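You operate a simulated robot arm through the tools that you are given. There is no shell and no other tool. Be economical: measure what you need, move in short steps, check, and stop when the job is done.

Carry out the task below with a simulated robot arm. There is one attempt and no reset: what you move stays moved.

TASK
Clamp the blue spool in the vise, then file its burr off.
Fine: use the coarse file and put it down on the black mat.

The check looks at the end state, three seconds after you hand in, the way a careful person would. Anything else that was tipped, shoved, dropped, spilled or broken makes it a failure.

THE ROBOT
A 7-joint arm with a two-finger parallel gripper, fixed in place. Base frame: the origin is at the foot of the arm, x ahead of it, y to its left, z up; the work surface is at about z = 880. Lengths are in mm, angles in rad, forces in N, time in s.
With the tool pointing down near the work surface it reaches from about 240 to 680 mm from the base axis. Its first joint turns from -1.152 to 1.152 rad. Payload 2.4 kg.
The tool frame sits at the grasp point between the pads (the TCP): z along the fingers, y along the line on which they close. The tips reach 30 mm beyond it. The gripper opens to 94 mm. The fingers are 28 mm wide and 10 mm thick; the gripper's body (50 by 96 mm) begins 55 mm behind the TCP.
Orientation is that of the tool frame in the base frame, as a unit quaternion [x, y, z, w]. With the fingers straight down and closing along the base's y, the tool's x points along the base's -x, its y along +y and its z along -z.

THE INTERFACE
- The arm moves only by the tool play_rows. Its argument "steps" is a list of rows, each a list of 3 entries, a list of its own where there are three numbers: the shift along the tool's x, y, z in mm, then the turn, a rotation vector about the tool's x, y, z in rad, then the opening, from 0 (shut) to 1 (fully open). In form: [[[x, y, z], [wx, wy, wz], jaw], ...]. A call has 1 to 10 rows; each row is the pose to reach, as a shift and turn from the pose commanded when the call began, along the tool's axes at that moment. Rows are played at 5 a second. More than 50 mm and 0.15 rad between two rows, or a gripper value outside its range, and nothing of the call is played. Where a pose cannot be reached the arm comes as near as it can. A force on the tool above 70 N (or 10 N above the force at the start of the call, whichever is more), or a blocked arm, ends the call early, and 0.2 s more pass. The fingers move at their own pace (about 153 mm/s each) and stop on an object; they squeeze with about 27 N. The grip force told is the motor's: it shows also when the fingers shut on nothing. Time passes only in rows, and 0.2 s behind the last, so rows that repeat a pose let the fingers close. The reply holds the time, the measured pose of the TCP, the force on the tool along the base axes, the opening and the grip force, in the units named above and with some noise.
- Cameras (640 x 400 px; columns grow to the right, rows downward): "scene" is fixed at [28.3, 453.7, 1456.2]; the picture's right is [-0.83, -0.56, 0.00], its down [-0.26, 0.38, -0.89] and it looks along [0.50, -0.73, -0.46] (base axes); focal length 363 px, centre (320, 200). "wrist" rides on the gripper at [-37, 0, -58] in the tool frame; the picture's right is [0.00, -1.00, 0.00], its down [0.97, 0.00, -0.24] and it looks along [0.24, 0.00, 0.97] (tool axes); focal length 218 px, centre (320, 200).
- snapshot(camera): a new picture of that camera. The clock stands still meanwhile.
- locate(camera, pixels): for up to 12 pixels [column, row] of the newest picture of that camera ("zoom" is the newest enlarged one), the place [x, y, z] in the base frame of the surface seen there, good to about 2 mm, but the place of the scene camera against the robot may be out by one fixed shift of up to 12 mm in any direction. The clock stands still meanwhile.
- inspect(camera, box): a new picture of the part [left, top, right, bottom] of that camera's present view, enlarged. The clock stands still meanwhile.
- sign_off(): hands the job in; it is judged then, once.

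Work in short steps. Measure before you move; look again where a grasp or a placing could have gone wrong, and mend it. You have 80 turns and 54 pictures in all, those below and enlarged ones among them. Open the gripper and draw the arm clear of the work before you hand the job in, unless the task says otherwise; then end with one line.

The tools are called after "Call:" by a JSON object that holds its "name" and its "arguments". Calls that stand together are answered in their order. play_rows: Moves the arm, as the interface text tells. Its arguments: {"type":"object","properties":{"steps":{"type":"array","items":{"type":"array"}}},"required":["steps"]} The other tools are called the same way: snapshot (camera) takes a picture; locate (camera, pixels) gives the place of the surface under pixels of a picture; inspect (camera, box) takes an enlarged picture of a part of a camera's view; sign_off () hands the job in.

At the start:

```text
clock: 0.0
tool_pos: [312.4, -55.5, 1248.5]
tcp_rot: [0.0, 1.0, 0.0, 0.0]
ft_force: [1.8, -0.2, 0.5]
finger_gap: 94.1
finger_force: 0.0
```

scene: 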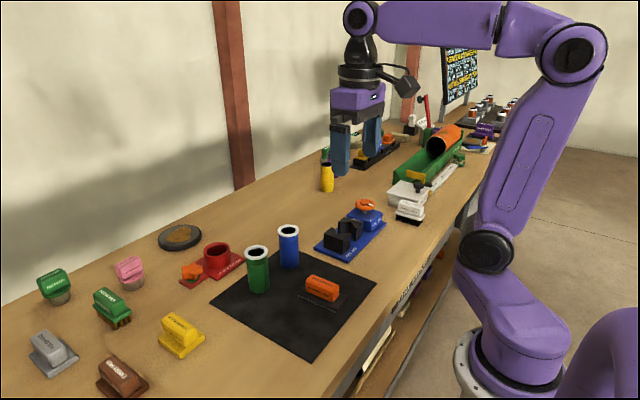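
wrist: 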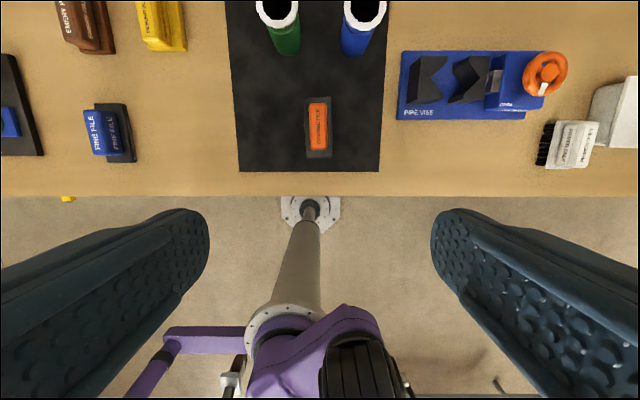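

The wrist view shows the mat with an orange file (318,125), the green and blue spools, and the blue vise at (475,85). I'll enlarge these areas first.

Call:
{"name": "inspect", "arguments": {"camera": "scene", "box": [200, 180, 400, 305]}}

Call:
{"name": "inspect", "arguments": {"camera": "wrist", "box": [220, 0, 620, 200]}}

Call:
{"name": "inspect", "arguments": {"camera": "scene", "box": [20, 220, 220, 400]}}

```text
3.20 times, centred on (300, 242) of scene
```

zoom: 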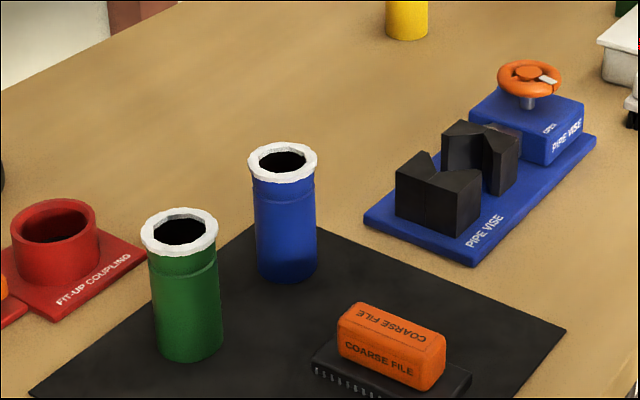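

```text
1.60 times, centred on (420, 100) of wrist
```

zoom: 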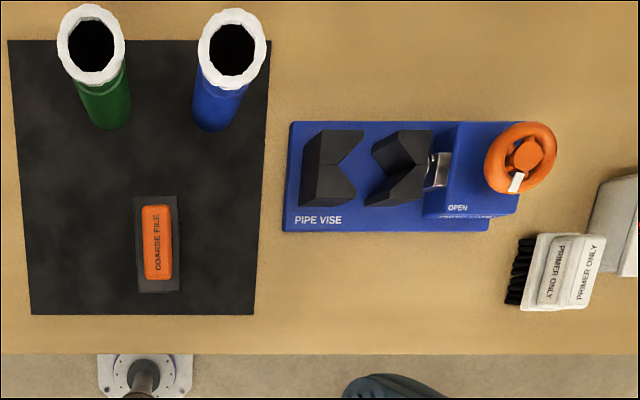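

```text
2.22 times, centred on (120, 310) of scene
```

zoom: 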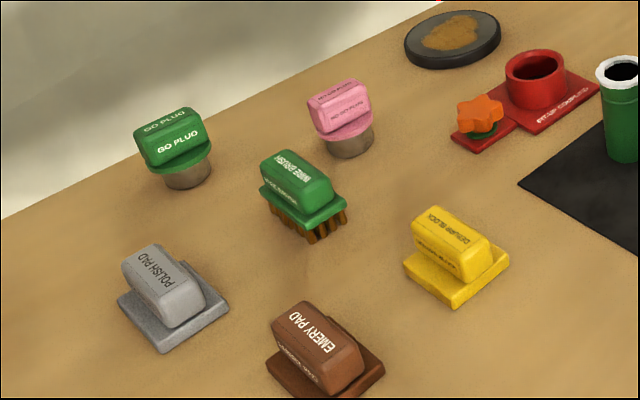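

The spool stands upright at the mat corner, the vise has V-jaws with a handwheel on top. Now I locate these points in the wrist picture, and the scene picture for the fixed offset.

Call:
{"name": "locate", "arguments": {"camera": "wrist", "pixels": [[318, 104], [318, 147], [308, 100], [330, 154], [418, 60], [418, 95], [465, 80], [490, 80], [548, 72], [543, 87], [500, 95], [400, 118]]}}

Call:
{"name": "locate", "arguments": {"camera": "scene", "pixels": [[288, 225], [288, 238], [279, 230], [299, 230], [321, 282], [364, 202], [285, 262], [340, 240], [257, 248], [347, 230]]}}

Call:
{"name": "inspect", "arguments": {"camera": "scene", "box": [310, 185, 400, 260]}}

```text
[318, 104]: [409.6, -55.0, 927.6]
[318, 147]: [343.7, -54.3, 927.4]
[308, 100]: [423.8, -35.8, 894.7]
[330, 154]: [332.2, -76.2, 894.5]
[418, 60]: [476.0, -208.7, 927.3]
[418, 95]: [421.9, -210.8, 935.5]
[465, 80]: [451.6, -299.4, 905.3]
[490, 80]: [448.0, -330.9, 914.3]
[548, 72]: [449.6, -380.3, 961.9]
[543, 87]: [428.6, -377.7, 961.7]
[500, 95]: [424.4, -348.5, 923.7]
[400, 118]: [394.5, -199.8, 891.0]
```

```text
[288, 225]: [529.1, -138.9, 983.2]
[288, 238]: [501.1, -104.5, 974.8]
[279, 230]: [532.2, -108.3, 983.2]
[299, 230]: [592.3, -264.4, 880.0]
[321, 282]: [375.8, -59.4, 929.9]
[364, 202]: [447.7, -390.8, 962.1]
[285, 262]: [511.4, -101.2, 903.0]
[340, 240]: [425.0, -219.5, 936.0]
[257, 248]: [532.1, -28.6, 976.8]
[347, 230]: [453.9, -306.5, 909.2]
```

```text
5.33 times, centred on (355, 222) of scene
```

zoom: 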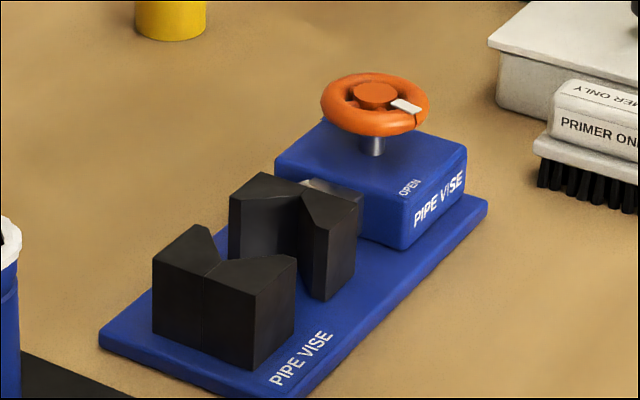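

Let me move above the vise for a clean view straight down (shift base x +138, y -175, z -50).

Call:
{"name": "play_rows", "arguments": {"steps": [[[-28, -35, 10], [0, 0, 0], 1], [[-56, -70, 20], [0, 0, 0], 1], [[-84, -105, 30], [0, 0, 0], 1], [[-112, -140, 40], [0, 0, 0], 1], [[-138, -175, 50], [0, 0, 0], 1]]}}

Call:
{"name": "snapshot", "arguments": {"camera": "wrist"}}

```text
clock: 1.2
tool_pos: [450.6, -230.6, 1198.3]
tcp_rot: [-0.001, 1.0, 0.0, 0.001]
ft_force: [0.6, 0.0, -0.3]
finger_gap: 94.1
finger_force: 0.1
```

```text
47 pictures are left
```

wrist: 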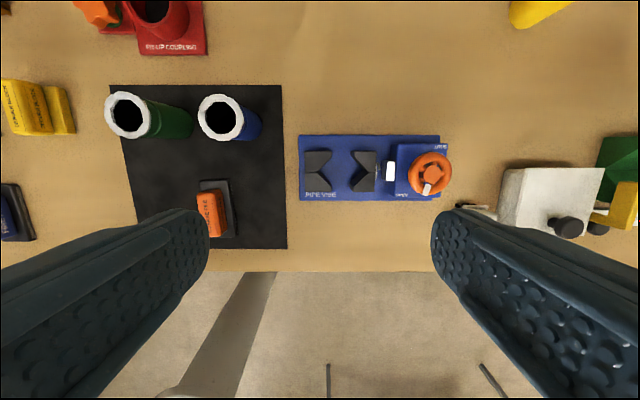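

Call:
{"name": "inspect", "arguments": {"camera": "wrist", "box": [190, 80, 460, 250]}}

```text
2.35 times, centred on (325, 165) of wrist
```

zoom: 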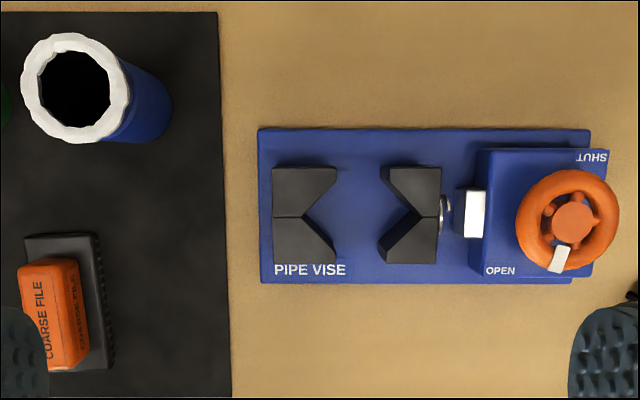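

The marker sits near OPEN and SHUT is on the far side of the wheel. I locate spool rim, jaws, and wheel points.

Call:
{"name": "locate", "arguments": {"camera": "zoom", "pixels": [[30, 90], [120, 90], [75, 40], [75, 138], [290, 185], [334, 172], [334, 258], [305, 216], [420, 180], [383, 172], [383, 258], [412, 213]]}}

Call:
{"name": "locate", "arguments": {"camera": "zoom", "pixels": [[573, 218], [560, 260], [524, 218], [612, 200], [573, 178], [345, 215], [475, 215], [500, 165], [45, 310], [100, 300], [60, 370], [160, 95]]}}

```text
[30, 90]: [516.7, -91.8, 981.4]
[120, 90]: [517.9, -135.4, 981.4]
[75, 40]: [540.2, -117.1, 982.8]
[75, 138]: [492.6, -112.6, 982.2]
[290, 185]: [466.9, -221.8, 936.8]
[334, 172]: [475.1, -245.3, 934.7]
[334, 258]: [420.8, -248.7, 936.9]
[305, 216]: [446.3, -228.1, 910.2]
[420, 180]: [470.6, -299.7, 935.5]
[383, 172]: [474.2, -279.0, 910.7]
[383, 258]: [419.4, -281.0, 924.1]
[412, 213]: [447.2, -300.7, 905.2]
```

```text
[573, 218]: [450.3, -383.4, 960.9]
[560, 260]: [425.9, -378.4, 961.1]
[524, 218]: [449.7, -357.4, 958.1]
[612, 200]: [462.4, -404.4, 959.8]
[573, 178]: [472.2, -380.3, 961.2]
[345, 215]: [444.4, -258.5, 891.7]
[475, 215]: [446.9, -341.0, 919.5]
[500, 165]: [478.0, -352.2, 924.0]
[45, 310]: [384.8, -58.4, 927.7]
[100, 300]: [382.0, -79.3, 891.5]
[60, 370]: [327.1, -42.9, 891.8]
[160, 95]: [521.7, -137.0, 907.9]
```

Spool rim centre ≈ (517,-114), top 982; jaw gap centre ≈ (447,-264), plate at 892, jaw tops 936. I go above the spool with the gripper at 0.85, staying at z≈1065.

Call:
{"name": "play_rows", "arguments": {"steps": [[[-20, 35, 20], [0, 0, 0], 0.85], [[-40, 70, 40], [0, 0, 0], 0.85], [[-66.4, 100, 70], [0, 0, 0], 0.85], [[-66.4, 116.5, 105], [0, 0, 0], 0.85], [[-66.4, 116.5, 133], [0, 0, 0], 0.85]]}}

Call:
{"name": "snapshot", "arguments": {"camera": "wrist"}}

```text
clock: 2.4
tool_pos: [517.1, -112.6, 1066.8]
tcp_rot: [0.001, 1.0, 0.001, 0.0]
ft_force: [0.4, 0.6, -0.6]
finger_gap: 79.8
finger_force: 0.0
```

```text
45 pictures are left
```

wrist: 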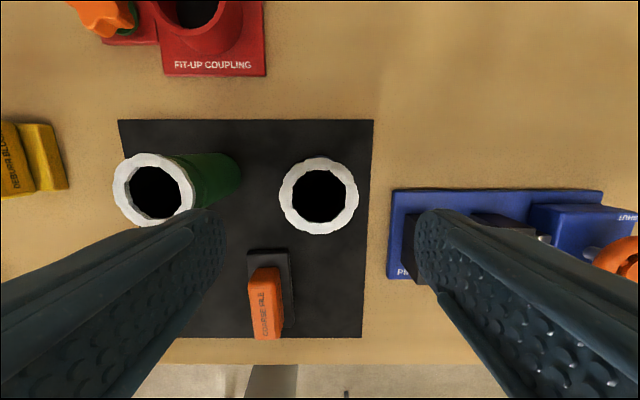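

The rim spans columns 279–359, rows 156–235; it is centred on column 319. I check its x position and the green one's edge.

Call:
{"name": "locate", "arguments": {"camera": "wrist", "pixels": [[284, 195], [354, 195], [319, 161], [319, 230], [190, 190]]}}

```text
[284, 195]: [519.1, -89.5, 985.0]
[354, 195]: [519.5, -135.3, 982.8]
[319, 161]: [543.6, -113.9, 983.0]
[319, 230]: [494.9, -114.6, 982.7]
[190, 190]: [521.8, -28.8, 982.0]
```

Centre ≈ (519,-113). Descend to z≈964 and close.

Call:
{"name": "play_rows", "arguments": {"steps": [[[-2, -0.5, 35], [0, 0, 0], 0.85], [[-2, -0.5, 70], [0, 0, 0], 0.85], [[-2, -0.5, 90], [0, 0, 0], 0.85], [[-2, -0.5, 102.5], [0, 0, 0], 0.85], [[-2, -0.5, 102.5], [0, 0, 0], 0.85], [[-2, -0.5, 102.5], [0, 0, 0], 0.4], [[-2, -0.5, 102.5], [0, 0, 0], 0.3], [[-2, -0.5, 102.5], [0, 0, 0], 0.3]]}}

```text
clock: 4.2
tool_pos: [518.1, -114.9, 963.9]
tcp_rot: [-0.002, 1.0, 0.0, 0.001]
ft_force: [0.6, 1.6, -0.5]
finger_gap: 53.4
finger_force: 27.1
```

It's gripped at 53 mm. Lift 90 mm and look.

Call:
{"name": "play_rows", "arguments": {"steps": [[[0, 0, -15], [0, 0, 0], 0.3], [[0, 0, -45], [0, 0, 0], 0.3], [[0, 0, -75], [0, 0, 0], 0.3], [[0, 0, -95], [0, 0, 0], 0.3]]}}

Call:
{"name": "snapshot", "arguments": {"camera": "scene"}}

```text
clock: 5.2
tool_pos: [516.7, -114.8, 1057.0]
tcp_rot: [0.0, 1.0, 0.0, 0.0]
ft_force: [-0.2, 0.3, -3.5]
finger_gap: 53.2
finger_force: 26.9
```

```text
44 pictures are left
```

scene: 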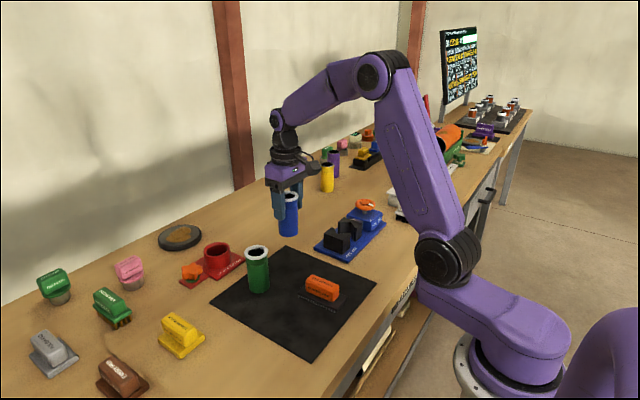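

It hangs straight. Carry to above the vise gap (447,-264).

Call:
{"name": "play_rows", "arguments": {"steps": [[[18, -37, -2], [0, 0, 0], 0.3], [[36, -75, -2], [0, 0, 0], 0.3], [[54, -112, -2], [0, 0, 0], 0.3], [[71.5, -149.5, -2], [0, 0, 0], 0.3], [[71.5, -149.5, -2], [0, 0, 0], 0.3]]}}

Call:
{"name": "inspect", "arguments": {"camera": "scene", "box": [280, 130, 420, 260]}}

Call:
{"name": "snapshot", "arguments": {"camera": "wrist"}}

```text
clock: 6.4
tool_pos: [447.8, -263.9, 1059.3]
tcp_rot: [-0.001, 1.0, 0.0, 0.0]
ft_force: [0.5, -1.7, -2.5]
finger_gap: 53.3
finger_force: 27.2
```

```text
3.08 times, centred on (350, 195) of scene
```

zoom: 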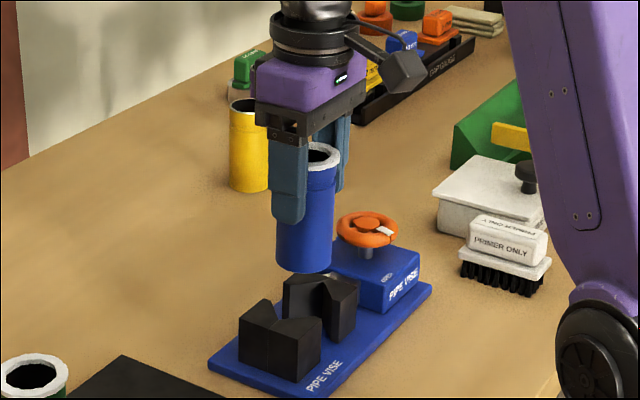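

```text
42 pictures are left
```

wrist: 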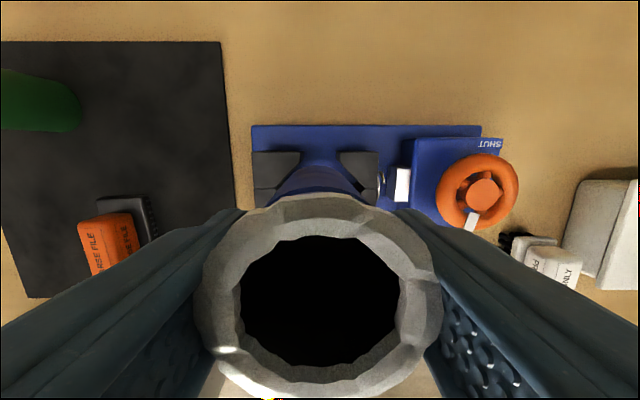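

Spool appears aligned over the gap. Descend 60 mm and check for contact.

Call:
{"name": "play_rows", "arguments": {"steps": [[[0, 0, 20], [0, 0, 0], 0.3], [[0, 0, 40], [0, 0, 0], 0.3], [[0, 0, 55], [0, 0, 0], 0.3], [[0, 0, 65], [0, 0, 0], 0.3]]}}

Call:
{"name": "inspect", "arguments": {"camera": "scene", "box": [280, 150, 420, 260]}}

```text
clock: 7.4
tool_pos: [446.6, -264.8, 993.7]
tcp_rot: [-0.001, 1.0, 0.0, 0.0]
ft_force: [0.6, 0.2, -2.9]
finger_gap: 53.2
finger_force: 27.2
```

```text
3.64 times, centred on (350, 205) of scene
```

zoom: 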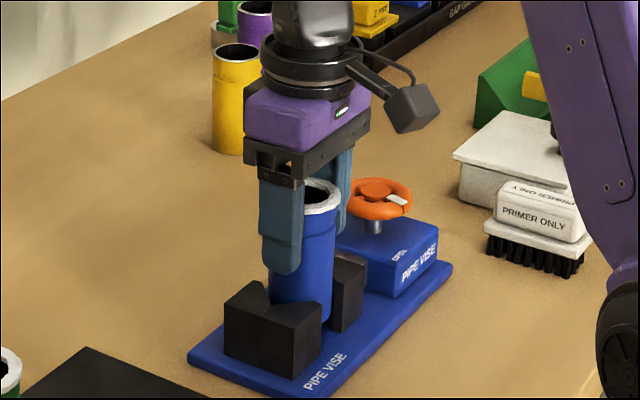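

No contact, the spool is between the jaws. Lower the last ~20 mm slowly.

Call:
{"name": "play_rows", "arguments": {"steps": [[[0, 0, 8], [0, 0, 0], 0.3], [[0, 0, 14], [0, 0, 0], 0.3], [[0, 0, 17], [0, 0, 0], 0.3], [[0, 0, 18.5], [0, 0, 0], 0.3], [[0, 0, 19.5], [0, 0, 0], 0.3], [[0, 0, 19.5], [0, 0, 0], 0.3]]}}

```text
clock: 8.8
tool_pos: [447.5, -264.0, 974.4]
tcp_rot: [-0.001, 1.0, 0.0, 0.0]
ft_force: [0.1, 0.4, -3.1]
finger_gap: 53.2
finger_force: 27.2
```

Still hanging (force -3 N). Lower further in 0.5–1 mm steps until touch.

Call:
{"name": "play_rows", "arguments": {"steps": [[[0, 0, 0.7], [0, 0, 0], 0.3], [[0, 0, 1.4], [0, 0, 0], 0.3], [[0, 0, 2.0], [0, 0, 0], 0.3]]}}

```text
clock: 9.6
tool_pos: [446.3, -264.7, 973.5]
tcp_rot: [-0.001, 1.0, 0.001, 0.0]
ft_force: [-2.9, 2.3, 7.9]
finger_gap: 53.1
finger_force: 27.5
```

Contact now (+8 N). Open to 0.75 gently, then rise.

Call:
{"name": "play_rows", "arguments": {"steps": [[[0, 0, -0.5], [0, 0, 0], 0.65], [[0, 0, -0.5], [0, 0, 0], 0.75], [[0, 0, -0.5], [0, 0, 0], 0.75], [[0, 0, -30], [0, 0, 0], 0.75], [[0, 0, -70], [0, 0, 0], 0.75], [[0, 0, -115], [0, 0, 0], 0.75]]}}

Call:
{"name": "snapshot", "arguments": {"camera": "wrist"}}

Call:
{"name": "inspect", "arguments": {"camera": "scene", "box": [280, 150, 420, 260]}}

```text
clock: 11.0
tool_pos: [446.7, -264.1, 1089.4]
tcp_rot: [0.0, 1.0, 0.001, -0.001]
ft_force: [0.8, 0.3, 0.3]
finger_gap: 70.4
finger_force: 0.0
```

```text
40 pictures are left
```

wrist: 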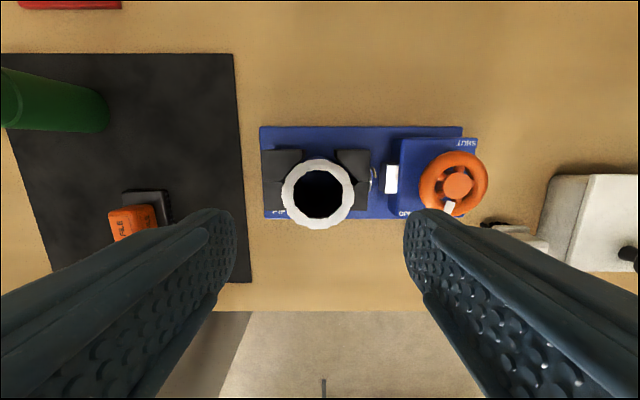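

```text
3.64 times, centred on (350, 205) of scene
```

zoom: 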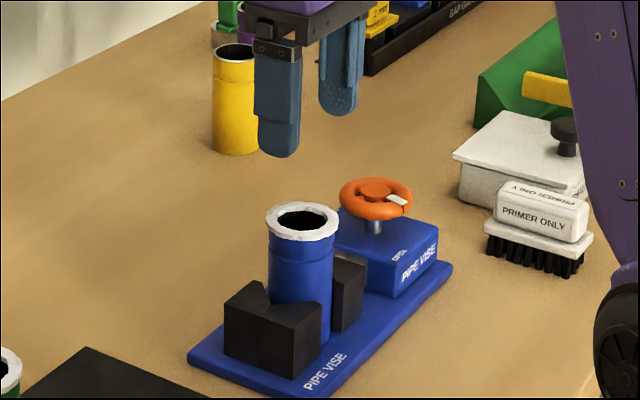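

Spool stands upright between the jaws. Next, move over the wheel (450,-382) and pre-rotate -1.5 rad so I can turn it clockwise.

Call:
{"name": "play_rows", "arguments": {"steps": [[[0, -12, 0], [0, 0, -0.15], 0.85], [[0, -24, 0], [0, 0, -0.3], 0.85], [[-1, -36, 0], [0, 0, -0.45], 0.85], [[-1, -48, 0], [0, 0, -0.6], 0.85], [[-1, -60, 5], [0, 0, -0.75], 0.85], [[-2, -72, 10], [0, 0, -0.9], 0.85], [[-2, -84, 15], [0, 0, -1.05], 0.85], [[-3, -96, 20], [0, 0, -1.2], 0.85], [[-3, -108, 25], [0, 0, -1.35], 0.85], [[-3, -118, 30], [0, 0, -1.5], 0.85]]}}

Call:
{"name": "snapshot", "arguments": {"camera": "wrist"}}

```text
clock: 13.2
tool_pos: [450.2, -381.5, 1057.9]
tcp_rot: [-0.683, 0.73, -0.001, 0.0]
ft_force: [-0.1, 0.0, -0.2]
finger_gap: 79.8
finger_force: 0.1
```

```text
38 pictures are left
```

wrist: 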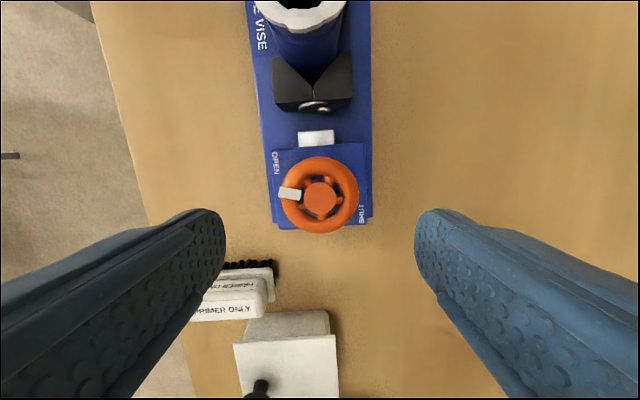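

The wheel is at (319,195) and the brush bristles end near (275,265). I measure both for clearance.

Call:
{"name": "locate", "arguments": {"camera": "wrist", "pixels": [[319, 197], [284, 208], [354, 190], [319, 228], [322, 162], [275, 263], [230, 275], [225, 264], [300, 215]]}}

```text
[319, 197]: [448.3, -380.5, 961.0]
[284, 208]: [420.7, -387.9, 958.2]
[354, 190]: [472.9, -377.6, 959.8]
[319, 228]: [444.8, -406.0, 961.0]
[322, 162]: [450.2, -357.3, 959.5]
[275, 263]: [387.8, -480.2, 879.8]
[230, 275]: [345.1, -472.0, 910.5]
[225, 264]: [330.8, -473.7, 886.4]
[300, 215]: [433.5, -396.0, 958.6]
```

Clearances are fine; wheel centre ≈ (447.7,-381). Descend to z≈960 and close on the wheel.

Call:
{"name": "play_rows", "arguments": {"steps": [[[0, 2.5, 35], [0, 0, 0], 0.85], [[0, 2.5, 70], [0, 0, 0], 0.85], [[0, 2.5, 88], [0, 0, 0], 0.85], [[0, 2.5, 97.5], [0, 0, 0], 0.85], [[0, 2.5, 97.5], [0, 0, 0], 0.85], [[0, 2.5, 97.5], [0, 0, 0], 0.5], [[0, 2.5, 97.5], [0, 0, 0], 0.4], [[0, 2.5, 97.5], [0, 0, 0], 0.4]]}}

```text
clock: 15.0
tool_pos: [450.2, -383.7, 960.5]
tcp_rot: [-0.682, 0.732, -0.001, 0.0]
ft_force: [12.6, -5.3, -12.4]
finger_gap: 60.4
finger_force: 45.4
```

Gripped at 60 mm with a small side force, meaning the centre is nearer x=450. I relieve that and turn +0.6 rad clockwise as a trial.

Call:
{"name": "play_rows", "arguments": {"steps": [[[0, -2.3, 0], [0, 0, 0], 0.4], [[0, -2.3, 0], [0, 0, 0.15], 0.4], [[0, -2.3, 0], [0, 0, 0.3], 0.4], [[0, -2.3, 0], [0, 0, 0.45], 0.4], [[0, -2.3, 0], [0, 0, 0.6], 0.4]]}}

Call:
{"name": "snapshot", "arguments": {"camera": "wrist"}}

```text
clock: 16.2
tool_pos: [448.2, -383.5, 960.1]
tcp_rot: [-0.433, 0.901, 0.001, -0.001]
ft_force: [1.4, -1.2, -12.5]
finger_gap: 60.6
finger_force: 45.7
```

```text
37 pictures are left
```

wrist: 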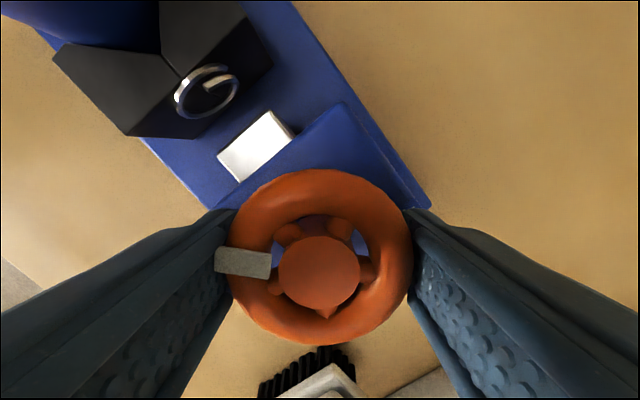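

The marker stays at the left finger (240,262), so the wheel turned with the gripper. Continue another 0.9 rad.

Call:
{"name": "play_rows", "arguments": {"steps": [[[0, 0, 0], [0, 0, 0.15], 0.4], [[0, 0, 0], [0, 0, 0.3], 0.4], [[0, 0, 0], [0, 0, 0.45], 0.4], [[0, 0, 0], [0, 0, 0.6], 0.4], [[0, 0, 0], [0, 0, 0.75], 0.4], [[0, 0, 0], [0, 0, 0.9], 0.4]]}}

Call:
{"name": "snapshot", "arguments": {"camera": "wrist"}}

Call:
{"name": "inspect", "arguments": {"camera": "scene", "box": [280, 150, 420, 260]}}

```text
clock: 17.6
tool_pos: [449.1, -382.5, 959.7]
tcp_rot: [0.001, 1.0, 0.001, -0.002]
ft_force: [-10.5, 2.7, -13.1]
finger_gap: 59.9
finger_force: 45.4
```

```text
36 pictures are left
```

wrist: 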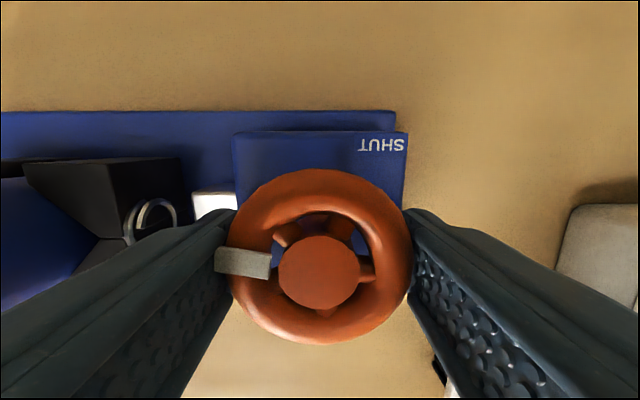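

```text
3.64 times, centred on (350, 205) of scene
```

zoom: 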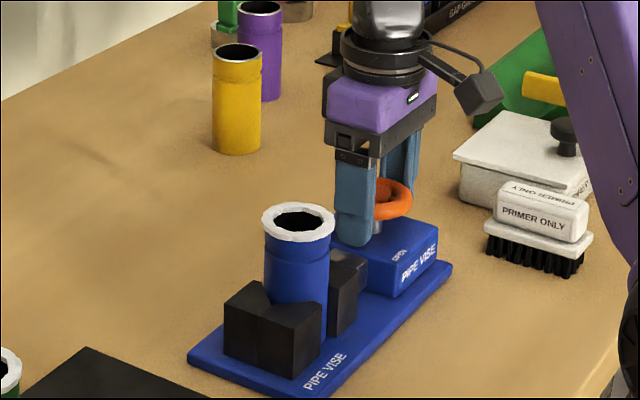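

The moving jaw has advanced and the spool shifted a bit, so clockwise closes. Continue 1.35 rad.

Call:
{"name": "play_rows", "arguments": {"steps": [[[0, 0, 0], [0, 0, 0.15], 0.4], [[0, 0, 0], [0, 0, 0.3], 0.4], [[0, 0, 0], [0, 0, 0.45], 0.4], [[0, 0, 0], [0, 0, 0.6], 0.4], [[0, 0, 0], [0, 0, 0.75], 0.4], [[0, 0, 0], [0, 0, 0.9], 0.4], [[0, 0, 0], [0, 0, 1.05], 0.4], [[0, 0, 0], [0, 0, 1.2], 0.4], [[0, 0, 0], [0, 0, 1.35], 0.4]]}}

Call:
{"name": "snapshot", "arguments": {"camera": "wrist"}}

Call:
{"name": "inspect", "arguments": {"camera": "scene", "box": [280, 150, 420, 260]}}

```text
clock: 19.6
tool_pos: [448.7, -381.6, 960.3]
tcp_rot: [0.625, 0.78, -0.001, 0.0]
ft_force: [-9.6, 8.9, -4.3]
finger_gap: 60.2
finger_force: 44.8
```

```text
34 pictures are left
```

wrist: 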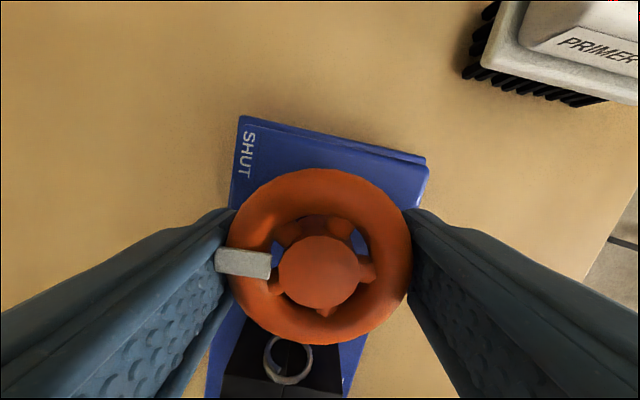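

```text
3.64 times, centred on (350, 205) of scene
```

zoom: 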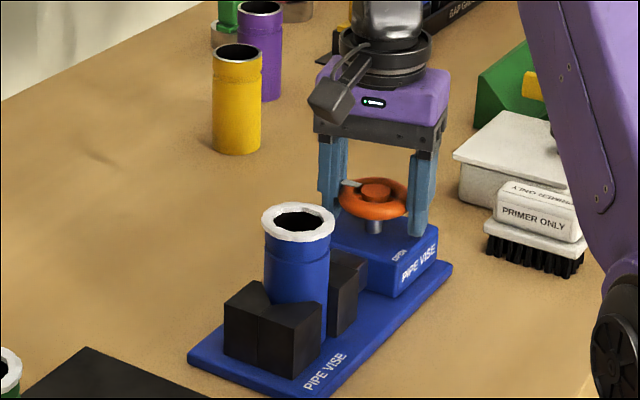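

The marker is approaching SHUT. Turn another 0.6 rad and watch for resistance.

Call:
{"name": "play_rows", "arguments": {"steps": [[[0, 0, 0], [0, 0, 0.12], 0.35], [[0, 0, 0], [0, 0, 0.24], 0.35], [[0, 0, 0], [0, 0, 0.36], 0.35], [[0, 0, 0], [0, 0, 0.48], 0.35], [[0, 0, 0], [0, 0, 0.6], 0.35]]}}

Call:
{"name": "snapshot", "arguments": {"camera": "wrist"}}

```text
clock: 20.8
tool_pos: [450.5, -380.8, 960.4]
tcp_rot: [0.828, 0.561, -0.001, -0.001]
ft_force: [-4.8, 12.9, -7.2]
finger_gap: 59.9
finger_force: 45.2
```

```text
32 pictures are left
```

wrist: 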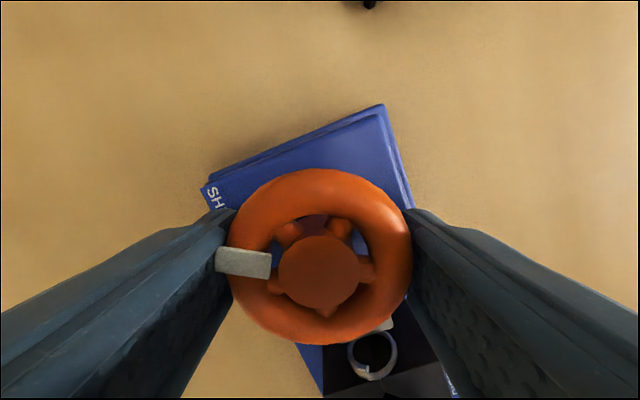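

Still turning freely with the gripper; marker just short of SHUT. Another 0.45 rad to find the stop.

Call:
{"name": "play_rows", "arguments": {"steps": [[[0, 0, 0], [0, 0, 0.12], 0.35], [[0, 0, 0], [0, 0, 0.24], 0.35], [[0, 0, 0], [0, 0, 0.36], 0.35], [[0, 0, 0], [0, 0, 0.45], 0.35], [[0, 0, 0], [0, 0, 0.45], 0.35]]}}

Call:
{"name": "snapshot", "arguments": {"camera": "wrist"}}

```text
clock: 22.0
tool_pos: [451.0, -382.5, 961.8]
tcp_rot: [0.932, 0.362, 0.0, 0.002]
ft_force: [-1.3, 6.0, -2.5]
finger_gap: 59.7
finger_force: 45.6
```

```text
31 pictures are left
```

wrist: 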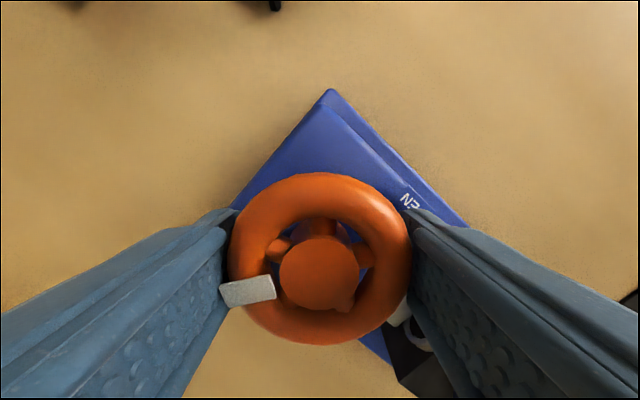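

The marker now slips relative to the fingers (at (248,292)): the stop is reached. Release, rise, and look.

Call:
{"name": "play_rows", "arguments": {"steps": [[[0, 0, 0], [0, 0, 0], 0.75], [[0, 0, 0], [0, 0, 0], 0.85], [[0, 0, -30], [0, 0, 0], 0.85], [[0, 0, -70], [0, 0, 0], 0.85], [[0, 0, -110], [0, 0, 0], 0.85], [[0, 0, -150], [0, 0, -0.15], 0.85], [[0, 0, -150], [0, 0, -0.3], 0.85], [[0, 0, -150], [0, 0, -0.45], 0.85], [[0, 0, -150], [0, 0, -0.6], 0.85], [[0, 0, -150], [0, 0, -0.75], 0.85]]}}

Call:
{"name": "inspect", "arguments": {"camera": "scene", "box": [290, 170, 410, 260]}}

```text
clock: 24.2
tool_pos: [450.5, -382.5, 1110.3]
tcp_rot: [0.733, 0.68, 0.001, 0.0]
ft_force: [-0.1, 0.3, -0.6]
finger_gap: 80.0
finger_force: 0.1
```

```text
4.44 times, centred on (350, 215) of scene
```

zoom: 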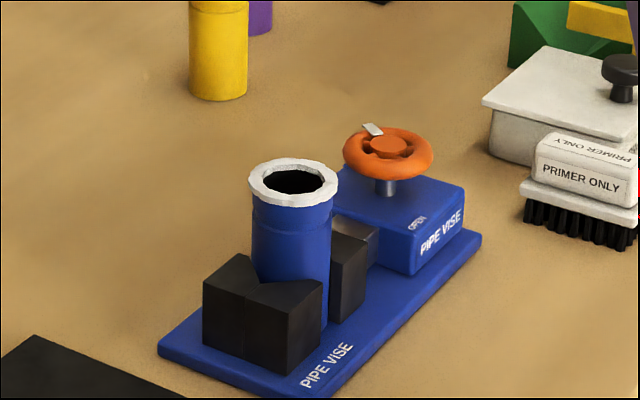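

Spool is clamped upright, marker on the far side. Now return rotation and fly to above the file (377,-57) at z 1110.

Call:
{"name": "play_rows", "arguments": {"steps": [[[32, -9.8, 0], [0, 0, -0.15], 0.85], [[64, -19.5, 0], [0, 0, -0.3], 0.85], [[96, -29.3, 0], [0, 0, -0.45], 0.85], [[128, -39, 0], [0, 0, -0.6], 0.85], [[160, -48.8, 0], [0, 0, -0.75], 0.85], [[192, -58.6, 0], [0, 0, -0.9], 0.85], [[224, -68.4, 0], [0, 0, -1.05], 0.85], [[256, -78, 0], [0, 0, -1.2], 0.85], [[288, -88, 0], [0, 0, -1.35], 0.85], [[319, -97.7, 0], [0, 0, -1.5], 0.85]]}}

Call:
{"name": "play_rows", "arguments": {"steps": [[[0, 0, 20], [0, 0, -0.147], 0.85], [[0, 0, 45], [0, 0, -0.147], 0.85]]}}

Call:
{"name": "snapshot", "arguments": {"camera": "wrist"}}

```text
clock: 26.4
tool_pos: [377.1, -59.4, 1111.8]
tcp_rot: [0.073, 0.997, 0.0, -0.001]
ft_force: [-0.2, -0.1, -0.4]
finger_gap: 79.8
finger_force: 0.1
```

```text
clock: 27.0
tool_pos: [377.1, -56.3, 1066.0]
tcp_rot: [0.001, 1.0, 0.0, 0.0]
ft_force: [0.6, 0.0, -0.6]
finger_gap: 80.2
finger_force: 0.1
```

```text
29 pictures are left
```

wrist: 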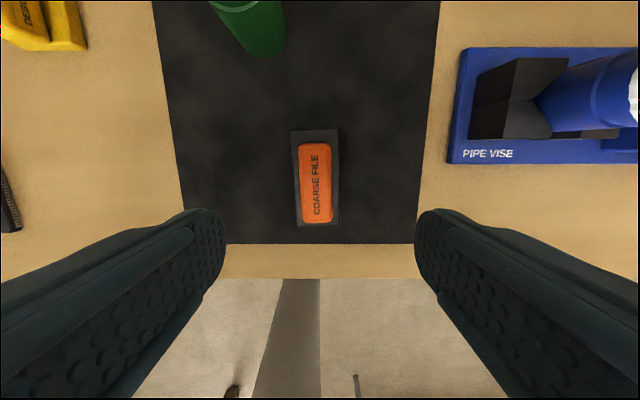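

The file is at (316,180), slightly skewed. I locate its base and handle corners.

Call:
{"name": "locate", "arguments": {"camera": "wrist", "pixels": [[293, 133], [336, 132], [299, 224], [338, 222], [305, 148], [327, 148], [305, 218], [329, 218], [316, 180]]}}

```text
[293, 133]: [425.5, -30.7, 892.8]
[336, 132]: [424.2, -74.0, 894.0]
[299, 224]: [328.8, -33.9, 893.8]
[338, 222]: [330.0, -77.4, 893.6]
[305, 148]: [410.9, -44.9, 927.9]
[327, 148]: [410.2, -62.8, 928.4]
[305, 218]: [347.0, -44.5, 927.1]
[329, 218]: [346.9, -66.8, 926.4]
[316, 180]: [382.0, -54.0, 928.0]
```

Centre (377,-54), skew ≈0.03 rad; handle 894–928. Descend to TCP z 928 (tips at 898, above the base) and grip.

Call:
{"name": "play_rows", "arguments": {"steps": [[[0, 2, 45], [0, 0, -0.033], 0.85], [[0, 2, 90], [0, 0, -0.033], 0.7], [[0, 2, 120], [0, 0, -0.033], 0.7], [[0, 2, 137.5], [0, 0, -0.033], 0.7], [[0, 2, 137.5], [0, 0, -0.033], 0.7], [[0, 2, 137.5], [0, 0, -0.033], 0.2], [[0, 2, 137.5], [0, 0, -0.033], 0.15], [[0, 2, 137.5], [0, 0, -0.033], 0.15]]}}

```text
clock: 28.8
tool_pos: [378.1, -54.1, 928.7]
tcp_rot: [-0.015, 1.0, 0.0, 0.0]
ft_force: [0.3, 0.1, -0.3]
finger_gap: 34.2
finger_force: 27.4
```

Handle gripped (34 mm). Lift 150 mm, rotate back square.

Call:
{"name": "play_rows", "arguments": {"steps": [[[0, 0, -10], [0, 0, 0], 0.15], [[0, 0, -50], [0, 0, 0], 0.15], [[0, 0, -100], [0, 0, 0], 0.15], [[0, 0, -150], [0, 0, 0.033], 0.15], [[0, 0, -170], [0, 0, 0.033], 0.15]]}}

Call:
{"name": "snapshot", "arguments": {"camera": "wrist"}}

Call:
{"name": "snapshot", "arguments": {"camera": "scene"}}

```text
clock: 30.0
tool_pos: [378.0, -55.3, 1098.5]
tcp_rot: [0.001, 1.0, 0.0, 0.0]
ft_force: [-1.2, -0.3, -3.1]
finger_gap: 34.2
finger_force: 26.4
```

```text
28 pictures are left
```

wrist: 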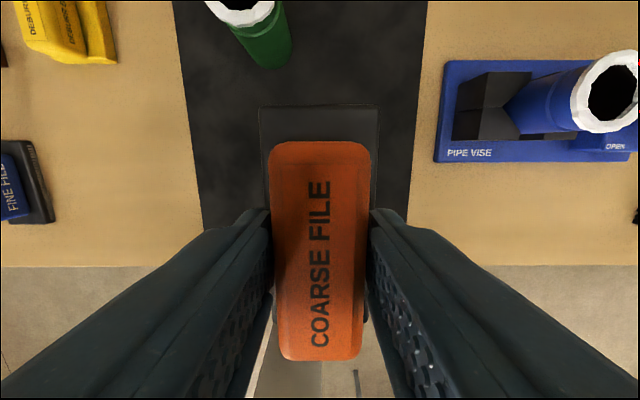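

```text
27 pictures are left
```

scene: 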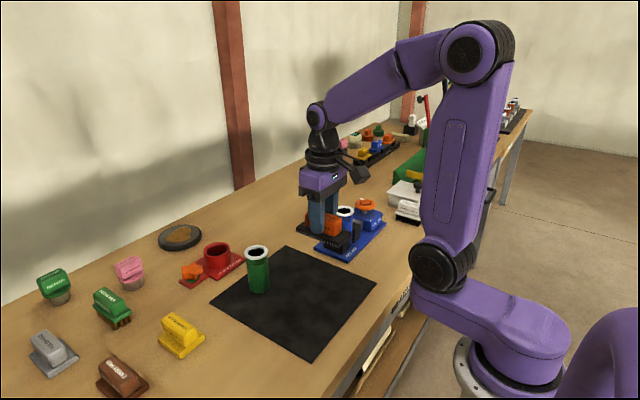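

File is held squarely. Measure the spool's rim from this wrist view.

Call:
{"name": "locate", "arguments": {"camera": "wrist", "pixels": [[578, 98], [600, 127], [590, 62], [617, 57], [632, 62], [625, 123]]}}

```text
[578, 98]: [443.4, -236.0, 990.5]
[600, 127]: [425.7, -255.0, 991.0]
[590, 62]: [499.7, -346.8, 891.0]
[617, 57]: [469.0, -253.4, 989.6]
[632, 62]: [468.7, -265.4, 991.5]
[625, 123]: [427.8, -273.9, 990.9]
```

Rim centre ≈ (447,-258), top ≈ 991–993. Move over it at z≈1098 (file bottom ≈1050).

Call:
{"name": "play_rows", "arguments": {"steps": [[[-14, -41, 0], [0, 0, 0], 0.15], [[-28, -82, 0], [0, 0, 0], 0.15], [[-42, -123, 0], [0, 0, 0], 0.15], [[-56, -164, 0], [0, 0, 0], 0.15], [[-69.5, -203, 0], [0, 0, 0], 0.15], [[-69.5, -203, 30], [0, 0, 0], 0.15], [[-69.5, -203, 45], [0, 0, 0], 0.15]]}}

Call:
{"name": "inspect", "arguments": {"camera": "scene", "box": [290, 140, 410, 250]}}

```text
clock: 31.6
tool_pos: [445.8, -258.1, 1051.5]
tcp_rot: [0.001, 1.0, 0.0, 0.0]
ft_force: [-1.0, -0.1, -3.6]
finger_gap: 34.3
finger_force: 27.4
```

```text
3.64 times, centred on (350, 195) of scene
```

zoom: 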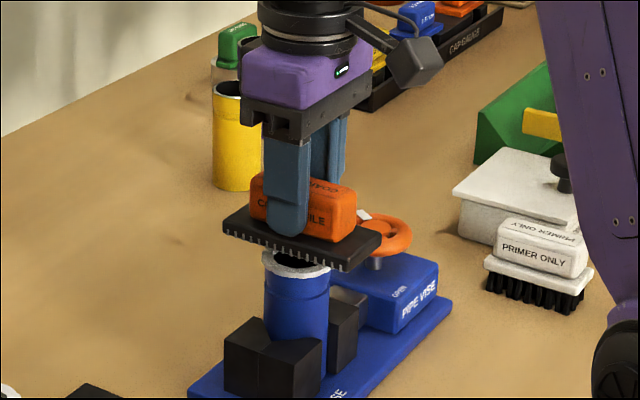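

File is just above the rim. Descend in 1–2 mm steps to touch.

Call:
{"name": "play_rows", "arguments": {"steps": [[[0, 0, 4], [0, 0, 0], 0.15], [[0, 0, 7], [0, 0, 0], 0.15], [[0, 0, 9], [0, 0, 0], 0.15], [[0, 0, 10.5], [0, 0, 0], 0.15], [[0, 0, 11.5], [0, 0, 0], 0.15], [[0, 0, 12.5], [0, 0, 0], 0.15], [[0, 0, 13.5], [0, 0, 0], 0.15]]}}

```text
clock: 33.2
tool_pos: [445.1, -257.5, 1040.1]
tcp_rot: [0.001, 1.0, 0.0, 0.0]
ft_force: [0.4, -0.4, -3.7]
finger_gap: 34.0
finger_force: 27.0
```

Call:
{"name": "play_rows", "arguments": {"steps": [[[0, 0, 0.8], [0, 0, 0], 0.15], [[0, 0, 1.6], [0, 0, 0], 0.15], [[0, 0, 2.2], [0, 0, 0], 0.15]]}}

```text
clock: 34.0
tool_pos: [446.2, -257.8, 1038.0]
tcp_rot: [0.001, 1.0, 0.0, 0.0]
ft_force: [0.0, 1.3, -0.3]
finger_gap: 34.1
finger_force: 27.5
```

Light contact begins at z≈1038. Press a little more and stroke ±20 mm along x.

Call:
{"name": "play_rows", "arguments": {"steps": [[[0, 0, 0.5], [0, 0, 0], 0.15], [[-10, 0, 0.5], [0, 0, 0], 0.15], [[-20, 0, 0.5], [0, 0, 0], 0.15], [[-8, 0, 0.5], [0, 0, 0], 0.15], [[6, 0, 0.5], [0, 0, 0], 0.15], [[20, 0, 0.5], [0, 0, 0], 0.15], [[6, 0, 0.5], [0, 0, 0], 0.15], [[-8, 0, 0.5], [0, 0, 0], 0.15], [[-20, 0, 0.5], [0, 0, 0], 0.15], [[0, 0, 0.5], [0, 0, 0], 0.15]]}}

Call:
{"name": "inspect", "arguments": {"camera": "scene", "box": [310, 170, 390, 230]}}

```text
clock: 36.2
tool_pos: [448.0, -257.7, 1037.4]
tcp_rot: [0.001, 1.0, 0.0, 0.002]
ft_force: [5.9, 1.0, 9.3]
finger_gap: 34.1
finger_force: 27.3
```

```text
6.67 times, centred on (350, 200) of scene
```

zoom: 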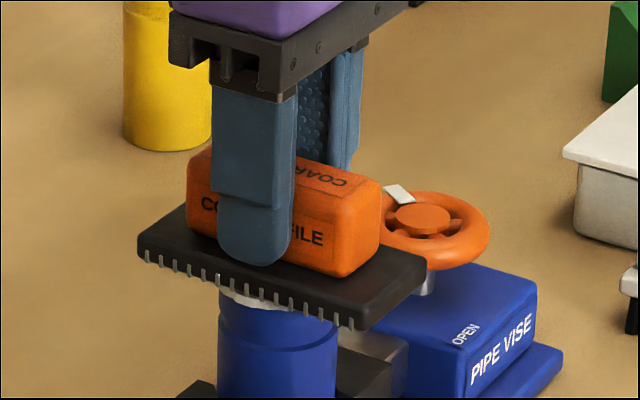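

Contact is good (≈13 N, x friction). More strokes, with ±7 mm sideways offsets to cover the whole rim.

Call:
{"name": "play_rows", "arguments": {"steps": [[[-15, 5, 0], [0, 0, 0], 0.15], [[0, 7, 0], [0, 0, 0], 0.15], [[18, 7, 0], [0, 0, 0], 0.15], [[0, 7, 0], [0, 0, 0], 0.15], [[-18, 7, 0], [0, 0, 0], 0.15], [[-18, -7, 0], [0, 0, 0], 0.15], [[0, -7, 0], [0, 0, 0], 0.15], [[18, -7, 0], [0, 0, 0], 0.15], [[0, -7, 0], [0, 0, 0], 0.15], [[-18, -7, 0], [0, 0, 0], 0.15]]}}

Call:
{"name": "play_rows", "arguments": {"steps": [[[18, 7, -10], [0, 0, 0], 0.15], [[45, 30, -50], [0, 0, 0], 0.15], [[60, 70, -60], [0, 0, 0], 0.15], [[70, 110, -60], [0, 0, 0], 0.15]]}}

Call:
{"name": "inspect", "arguments": {"camera": "scene", "box": [310, 190, 390, 250]}}

```text
clock: 38.4
tool_pos: [463.1, -265.3, 1036.7]
tcp_rot: [0.002, 1.0, 0.0, -0.001]
ft_force: [-6.3, -1.6, 13.2]
finger_gap: 34.3
finger_force: 26.8
```

```text
refused: row 2 steps farther than a row can; nothing moved
```

```text
6.67 times, centred on (350, 220) of scene
```

zoom: 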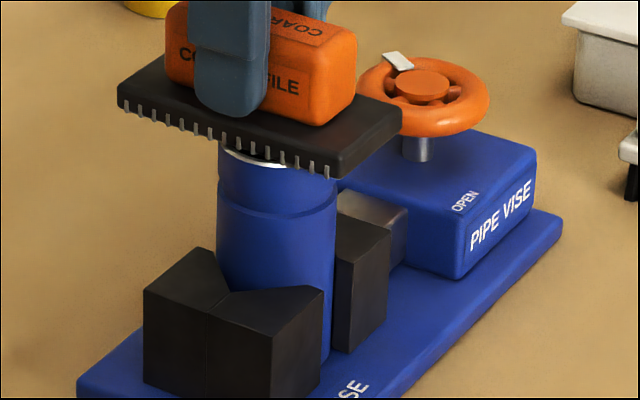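

The burr lip seems gone (just a clean rim at (255,160)). Lift away and look at the rim.

Call:
{"name": "play_rows", "arguments": {"steps": [[[10, 7, -15], [0, 0, 0], 0.15], [[20, 20, -45], [0, 0, 0], 0.15], [[35, 55, -60], [0, 0, 0], 0.15], [[50, 95, -60], [0, 0, 0], 0.15], [[65, 135, -60], [0, 0, 0], 0.15]]}}

Call:
{"name": "inspect", "arguments": {"camera": "scene", "box": [310, 190, 390, 250]}}

Call:
{"name": "snapshot", "arguments": {"camera": "wrist"}}

```text
clock: 39.6
tool_pos: [400.6, -130.6, 1096.6]
tcp_rot: [0.002, 1.0, 0.0, 0.0]
ft_force: [-0.5, 0.5, -2.9]
finger_gap: 34.5
finger_force: 27.8
```

```text
6.67 times, centred on (350, 220) of scene
```

zoom: 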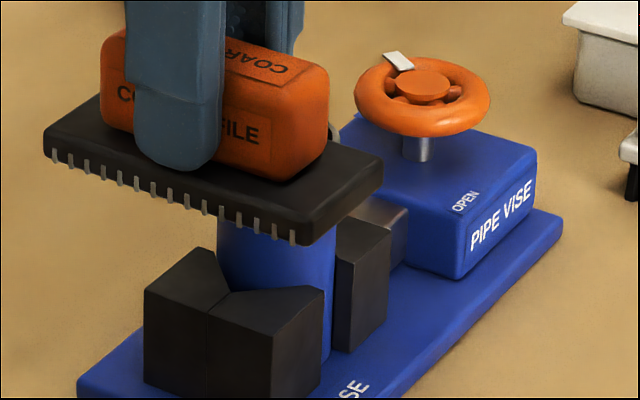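

```text
22 pictures are left
```

wrist: 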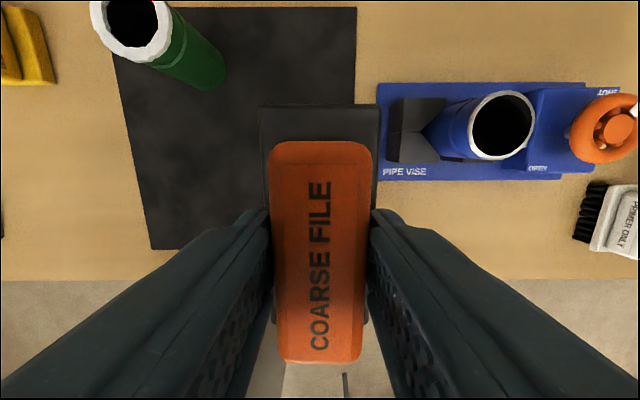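

The blue rim at (502,125) is now thin compared with the green one. Enlarge to verify.

Call:
{"name": "inspect", "arguments": {"camera": "wrist", "box": [440, 70, 560, 180]}}

```text
3.64 times, centred on (500, 125) of wrist
```

zoom: 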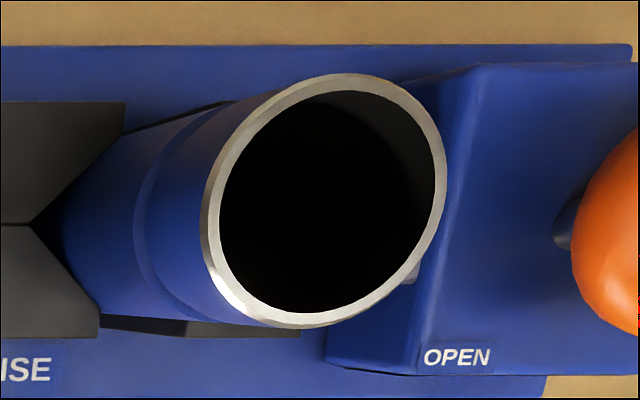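

Burr is off, rim is clean bare metal. Carry the file back to its mat spot (378,-54) and descend to z≈945.

Call:
{"name": "play_rows", "arguments": {"steps": [[[10, 38, 0], [0, 0, 0], 0.15], [[22.5, 76.5, 0], [0, 0, 0], 0.15], [[22.5, 76.5, 40], [0, 0, 0], 0.15], [[22.5, 76.5, 80], [0, 0, 0], 0.15], [[22.5, 76.5, 120], [0, 0, 0], 0.15], [[22.5, 76.5, 150], [0, 0, 0], 0.15], [[22.5, 76.5, 162], [0, 0, 0], 0.15]]}}

Call:
{"name": "snapshot", "arguments": {"camera": "scene"}}

```text
clock: 41.2
tool_pos: [376.5, -54.4, 933.9]
tcp_rot: [0.002, 1.0, 0.0, 0.0]
ft_force: [-0.2, -0.2, -3.4]
finger_gap: 34.2
finger_force: 26.9
```

```text
20 pictures are left
```

scene: 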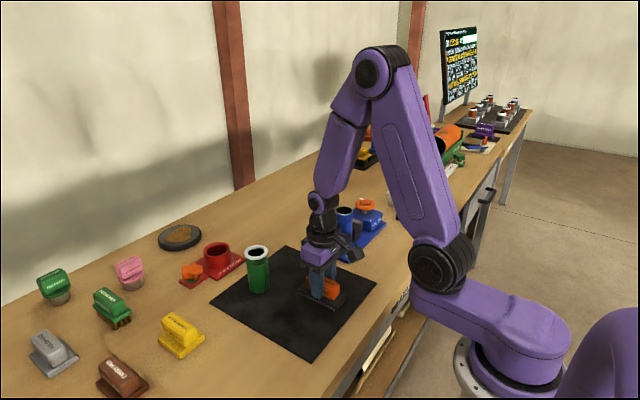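

Just above the mat. Lower slowly until touch.

Call:
{"name": "play_rows", "arguments": {"steps": [[[0, 0, 2], [0, 0, 0], 0.15], [[0, 0, 4], [0, 0, 0], 0.15], [[0, 0, 5], [0, 0, 0], 0.15], [[0, 0, 6], [0, 0, 0], 0.15]]}}

```text
clock: 42.2
tool_pos: [379.2, -53.3, 929.0]
tcp_rot: [0.001, 1.0, 0.0, 0.0]
ft_force: [-0.6, -0.7, -2.8]
finger_gap: 34.3
finger_force: 26.8
```

Call:
{"name": "play_rows", "arguments": {"steps": [[[0, 0, 0.7], [0, 0, 0], 0.15], [[0, 0, 1.4], [0, 0, 0], 0.15], [[0, 0, 1.4], [0, 0, 0], 0.15]]}}

```text
clock: 43.0
tool_pos: [377.4, -52.9, 927.8]
tcp_rot: [0.001, 1.0, 0.0, 0.0]
ft_force: [0.2, 1.1, 0.7]
finger_gap: 34.0
finger_force: 27.3
```

The file touches the mat (weight taken). Open and rise clear.

Call:
{"name": "play_rows", "arguments": {"steps": [[[0, 0, 0.2], [0, 0, 0], 0.5], [[0, 0, 0.2], [0, 0, 0], 0.7], [[0, 0, 0], [0, 0, 0], 0.7], [[0, 0, -35], [0, 0, 0], 0.7], [[0, 0, -80], [0, 0, 0], 0.7], [[0, 0, -125], [0, 0, 0], 0.7], [[0, 0, -170], [0, 0, 0], 0.7], [[0, 0, -215], [0, 0, 0], 0.8], [[0, 0, -260], [0, 0, 0], 0.8], [[0, 0, -300], [0, 0, 0], 0.8]]}}

Call:
{"name": "snapshot", "arguments": {"camera": "scene"}}

Call:
{"name": "snapshot", "arguments": {"camera": "wrist"}}

```text
clock: 45.2
tool_pos: [373.9, -55.5, 1228.9]
tcp_rot: [0.001, 1.0, -0.001, 0.0]
ft_force: [-0.2, 0.1, -0.9]
finger_gap: 75.2
finger_force: 0.1
```

```text
19 pictures are left
```

scene: 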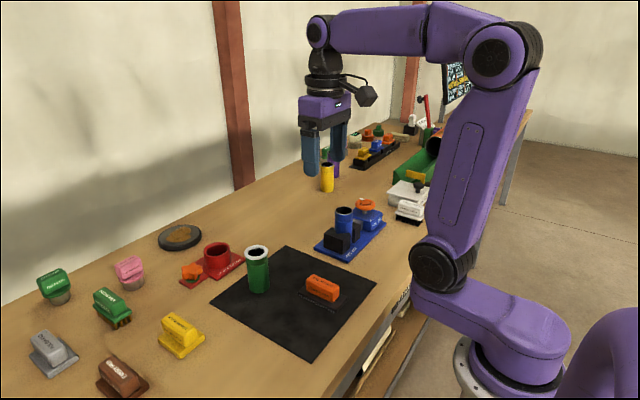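

```text
18 pictures are left
```

wrist: 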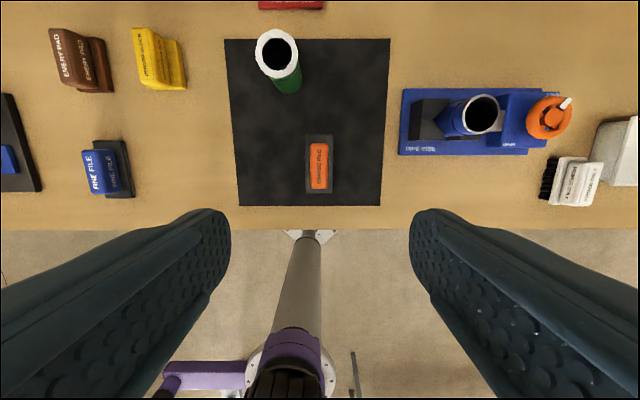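

File rests on the mat, wheel marker toward SHUT, nothing else moved. One final close look at the vise and spool.

Call:
{"name": "inspect", "arguments": {"camera": "scene", "box": [310, 190, 390, 250]}}

Call:
{"name": "inspect", "arguments": {"camera": "wrist", "box": [395, 75, 585, 170]}}

```text
6.67 times, centred on (350, 220) of scene
```

zoom: 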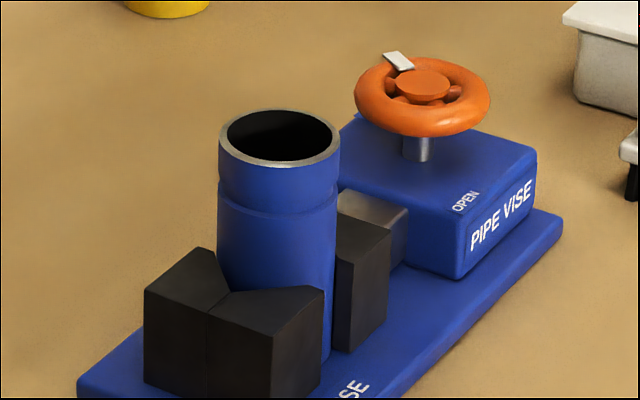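

```text
3.37 times, centred on (490, 122) of wrist
```

zoom: 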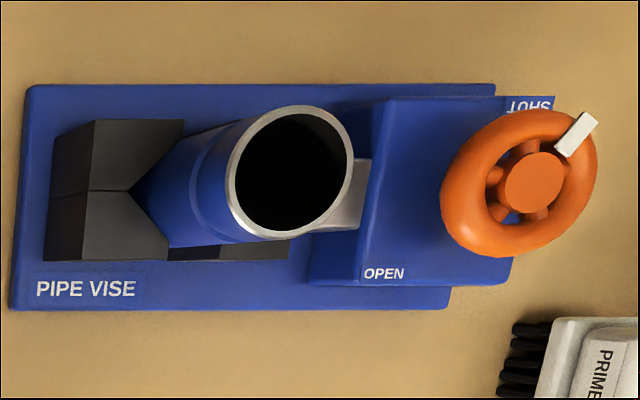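

Spool is clamped with a clean rim, the marker points at SHUT and the file lies on the mat. Handing in.

Call:
{"name": "sign_off", "arguments": {}}

```text
The job is handed in.
```

The blue spool is clamped in the vise with its burr filed off, and the coarse file is back on the black mat; the gripper is open and the arm clear.
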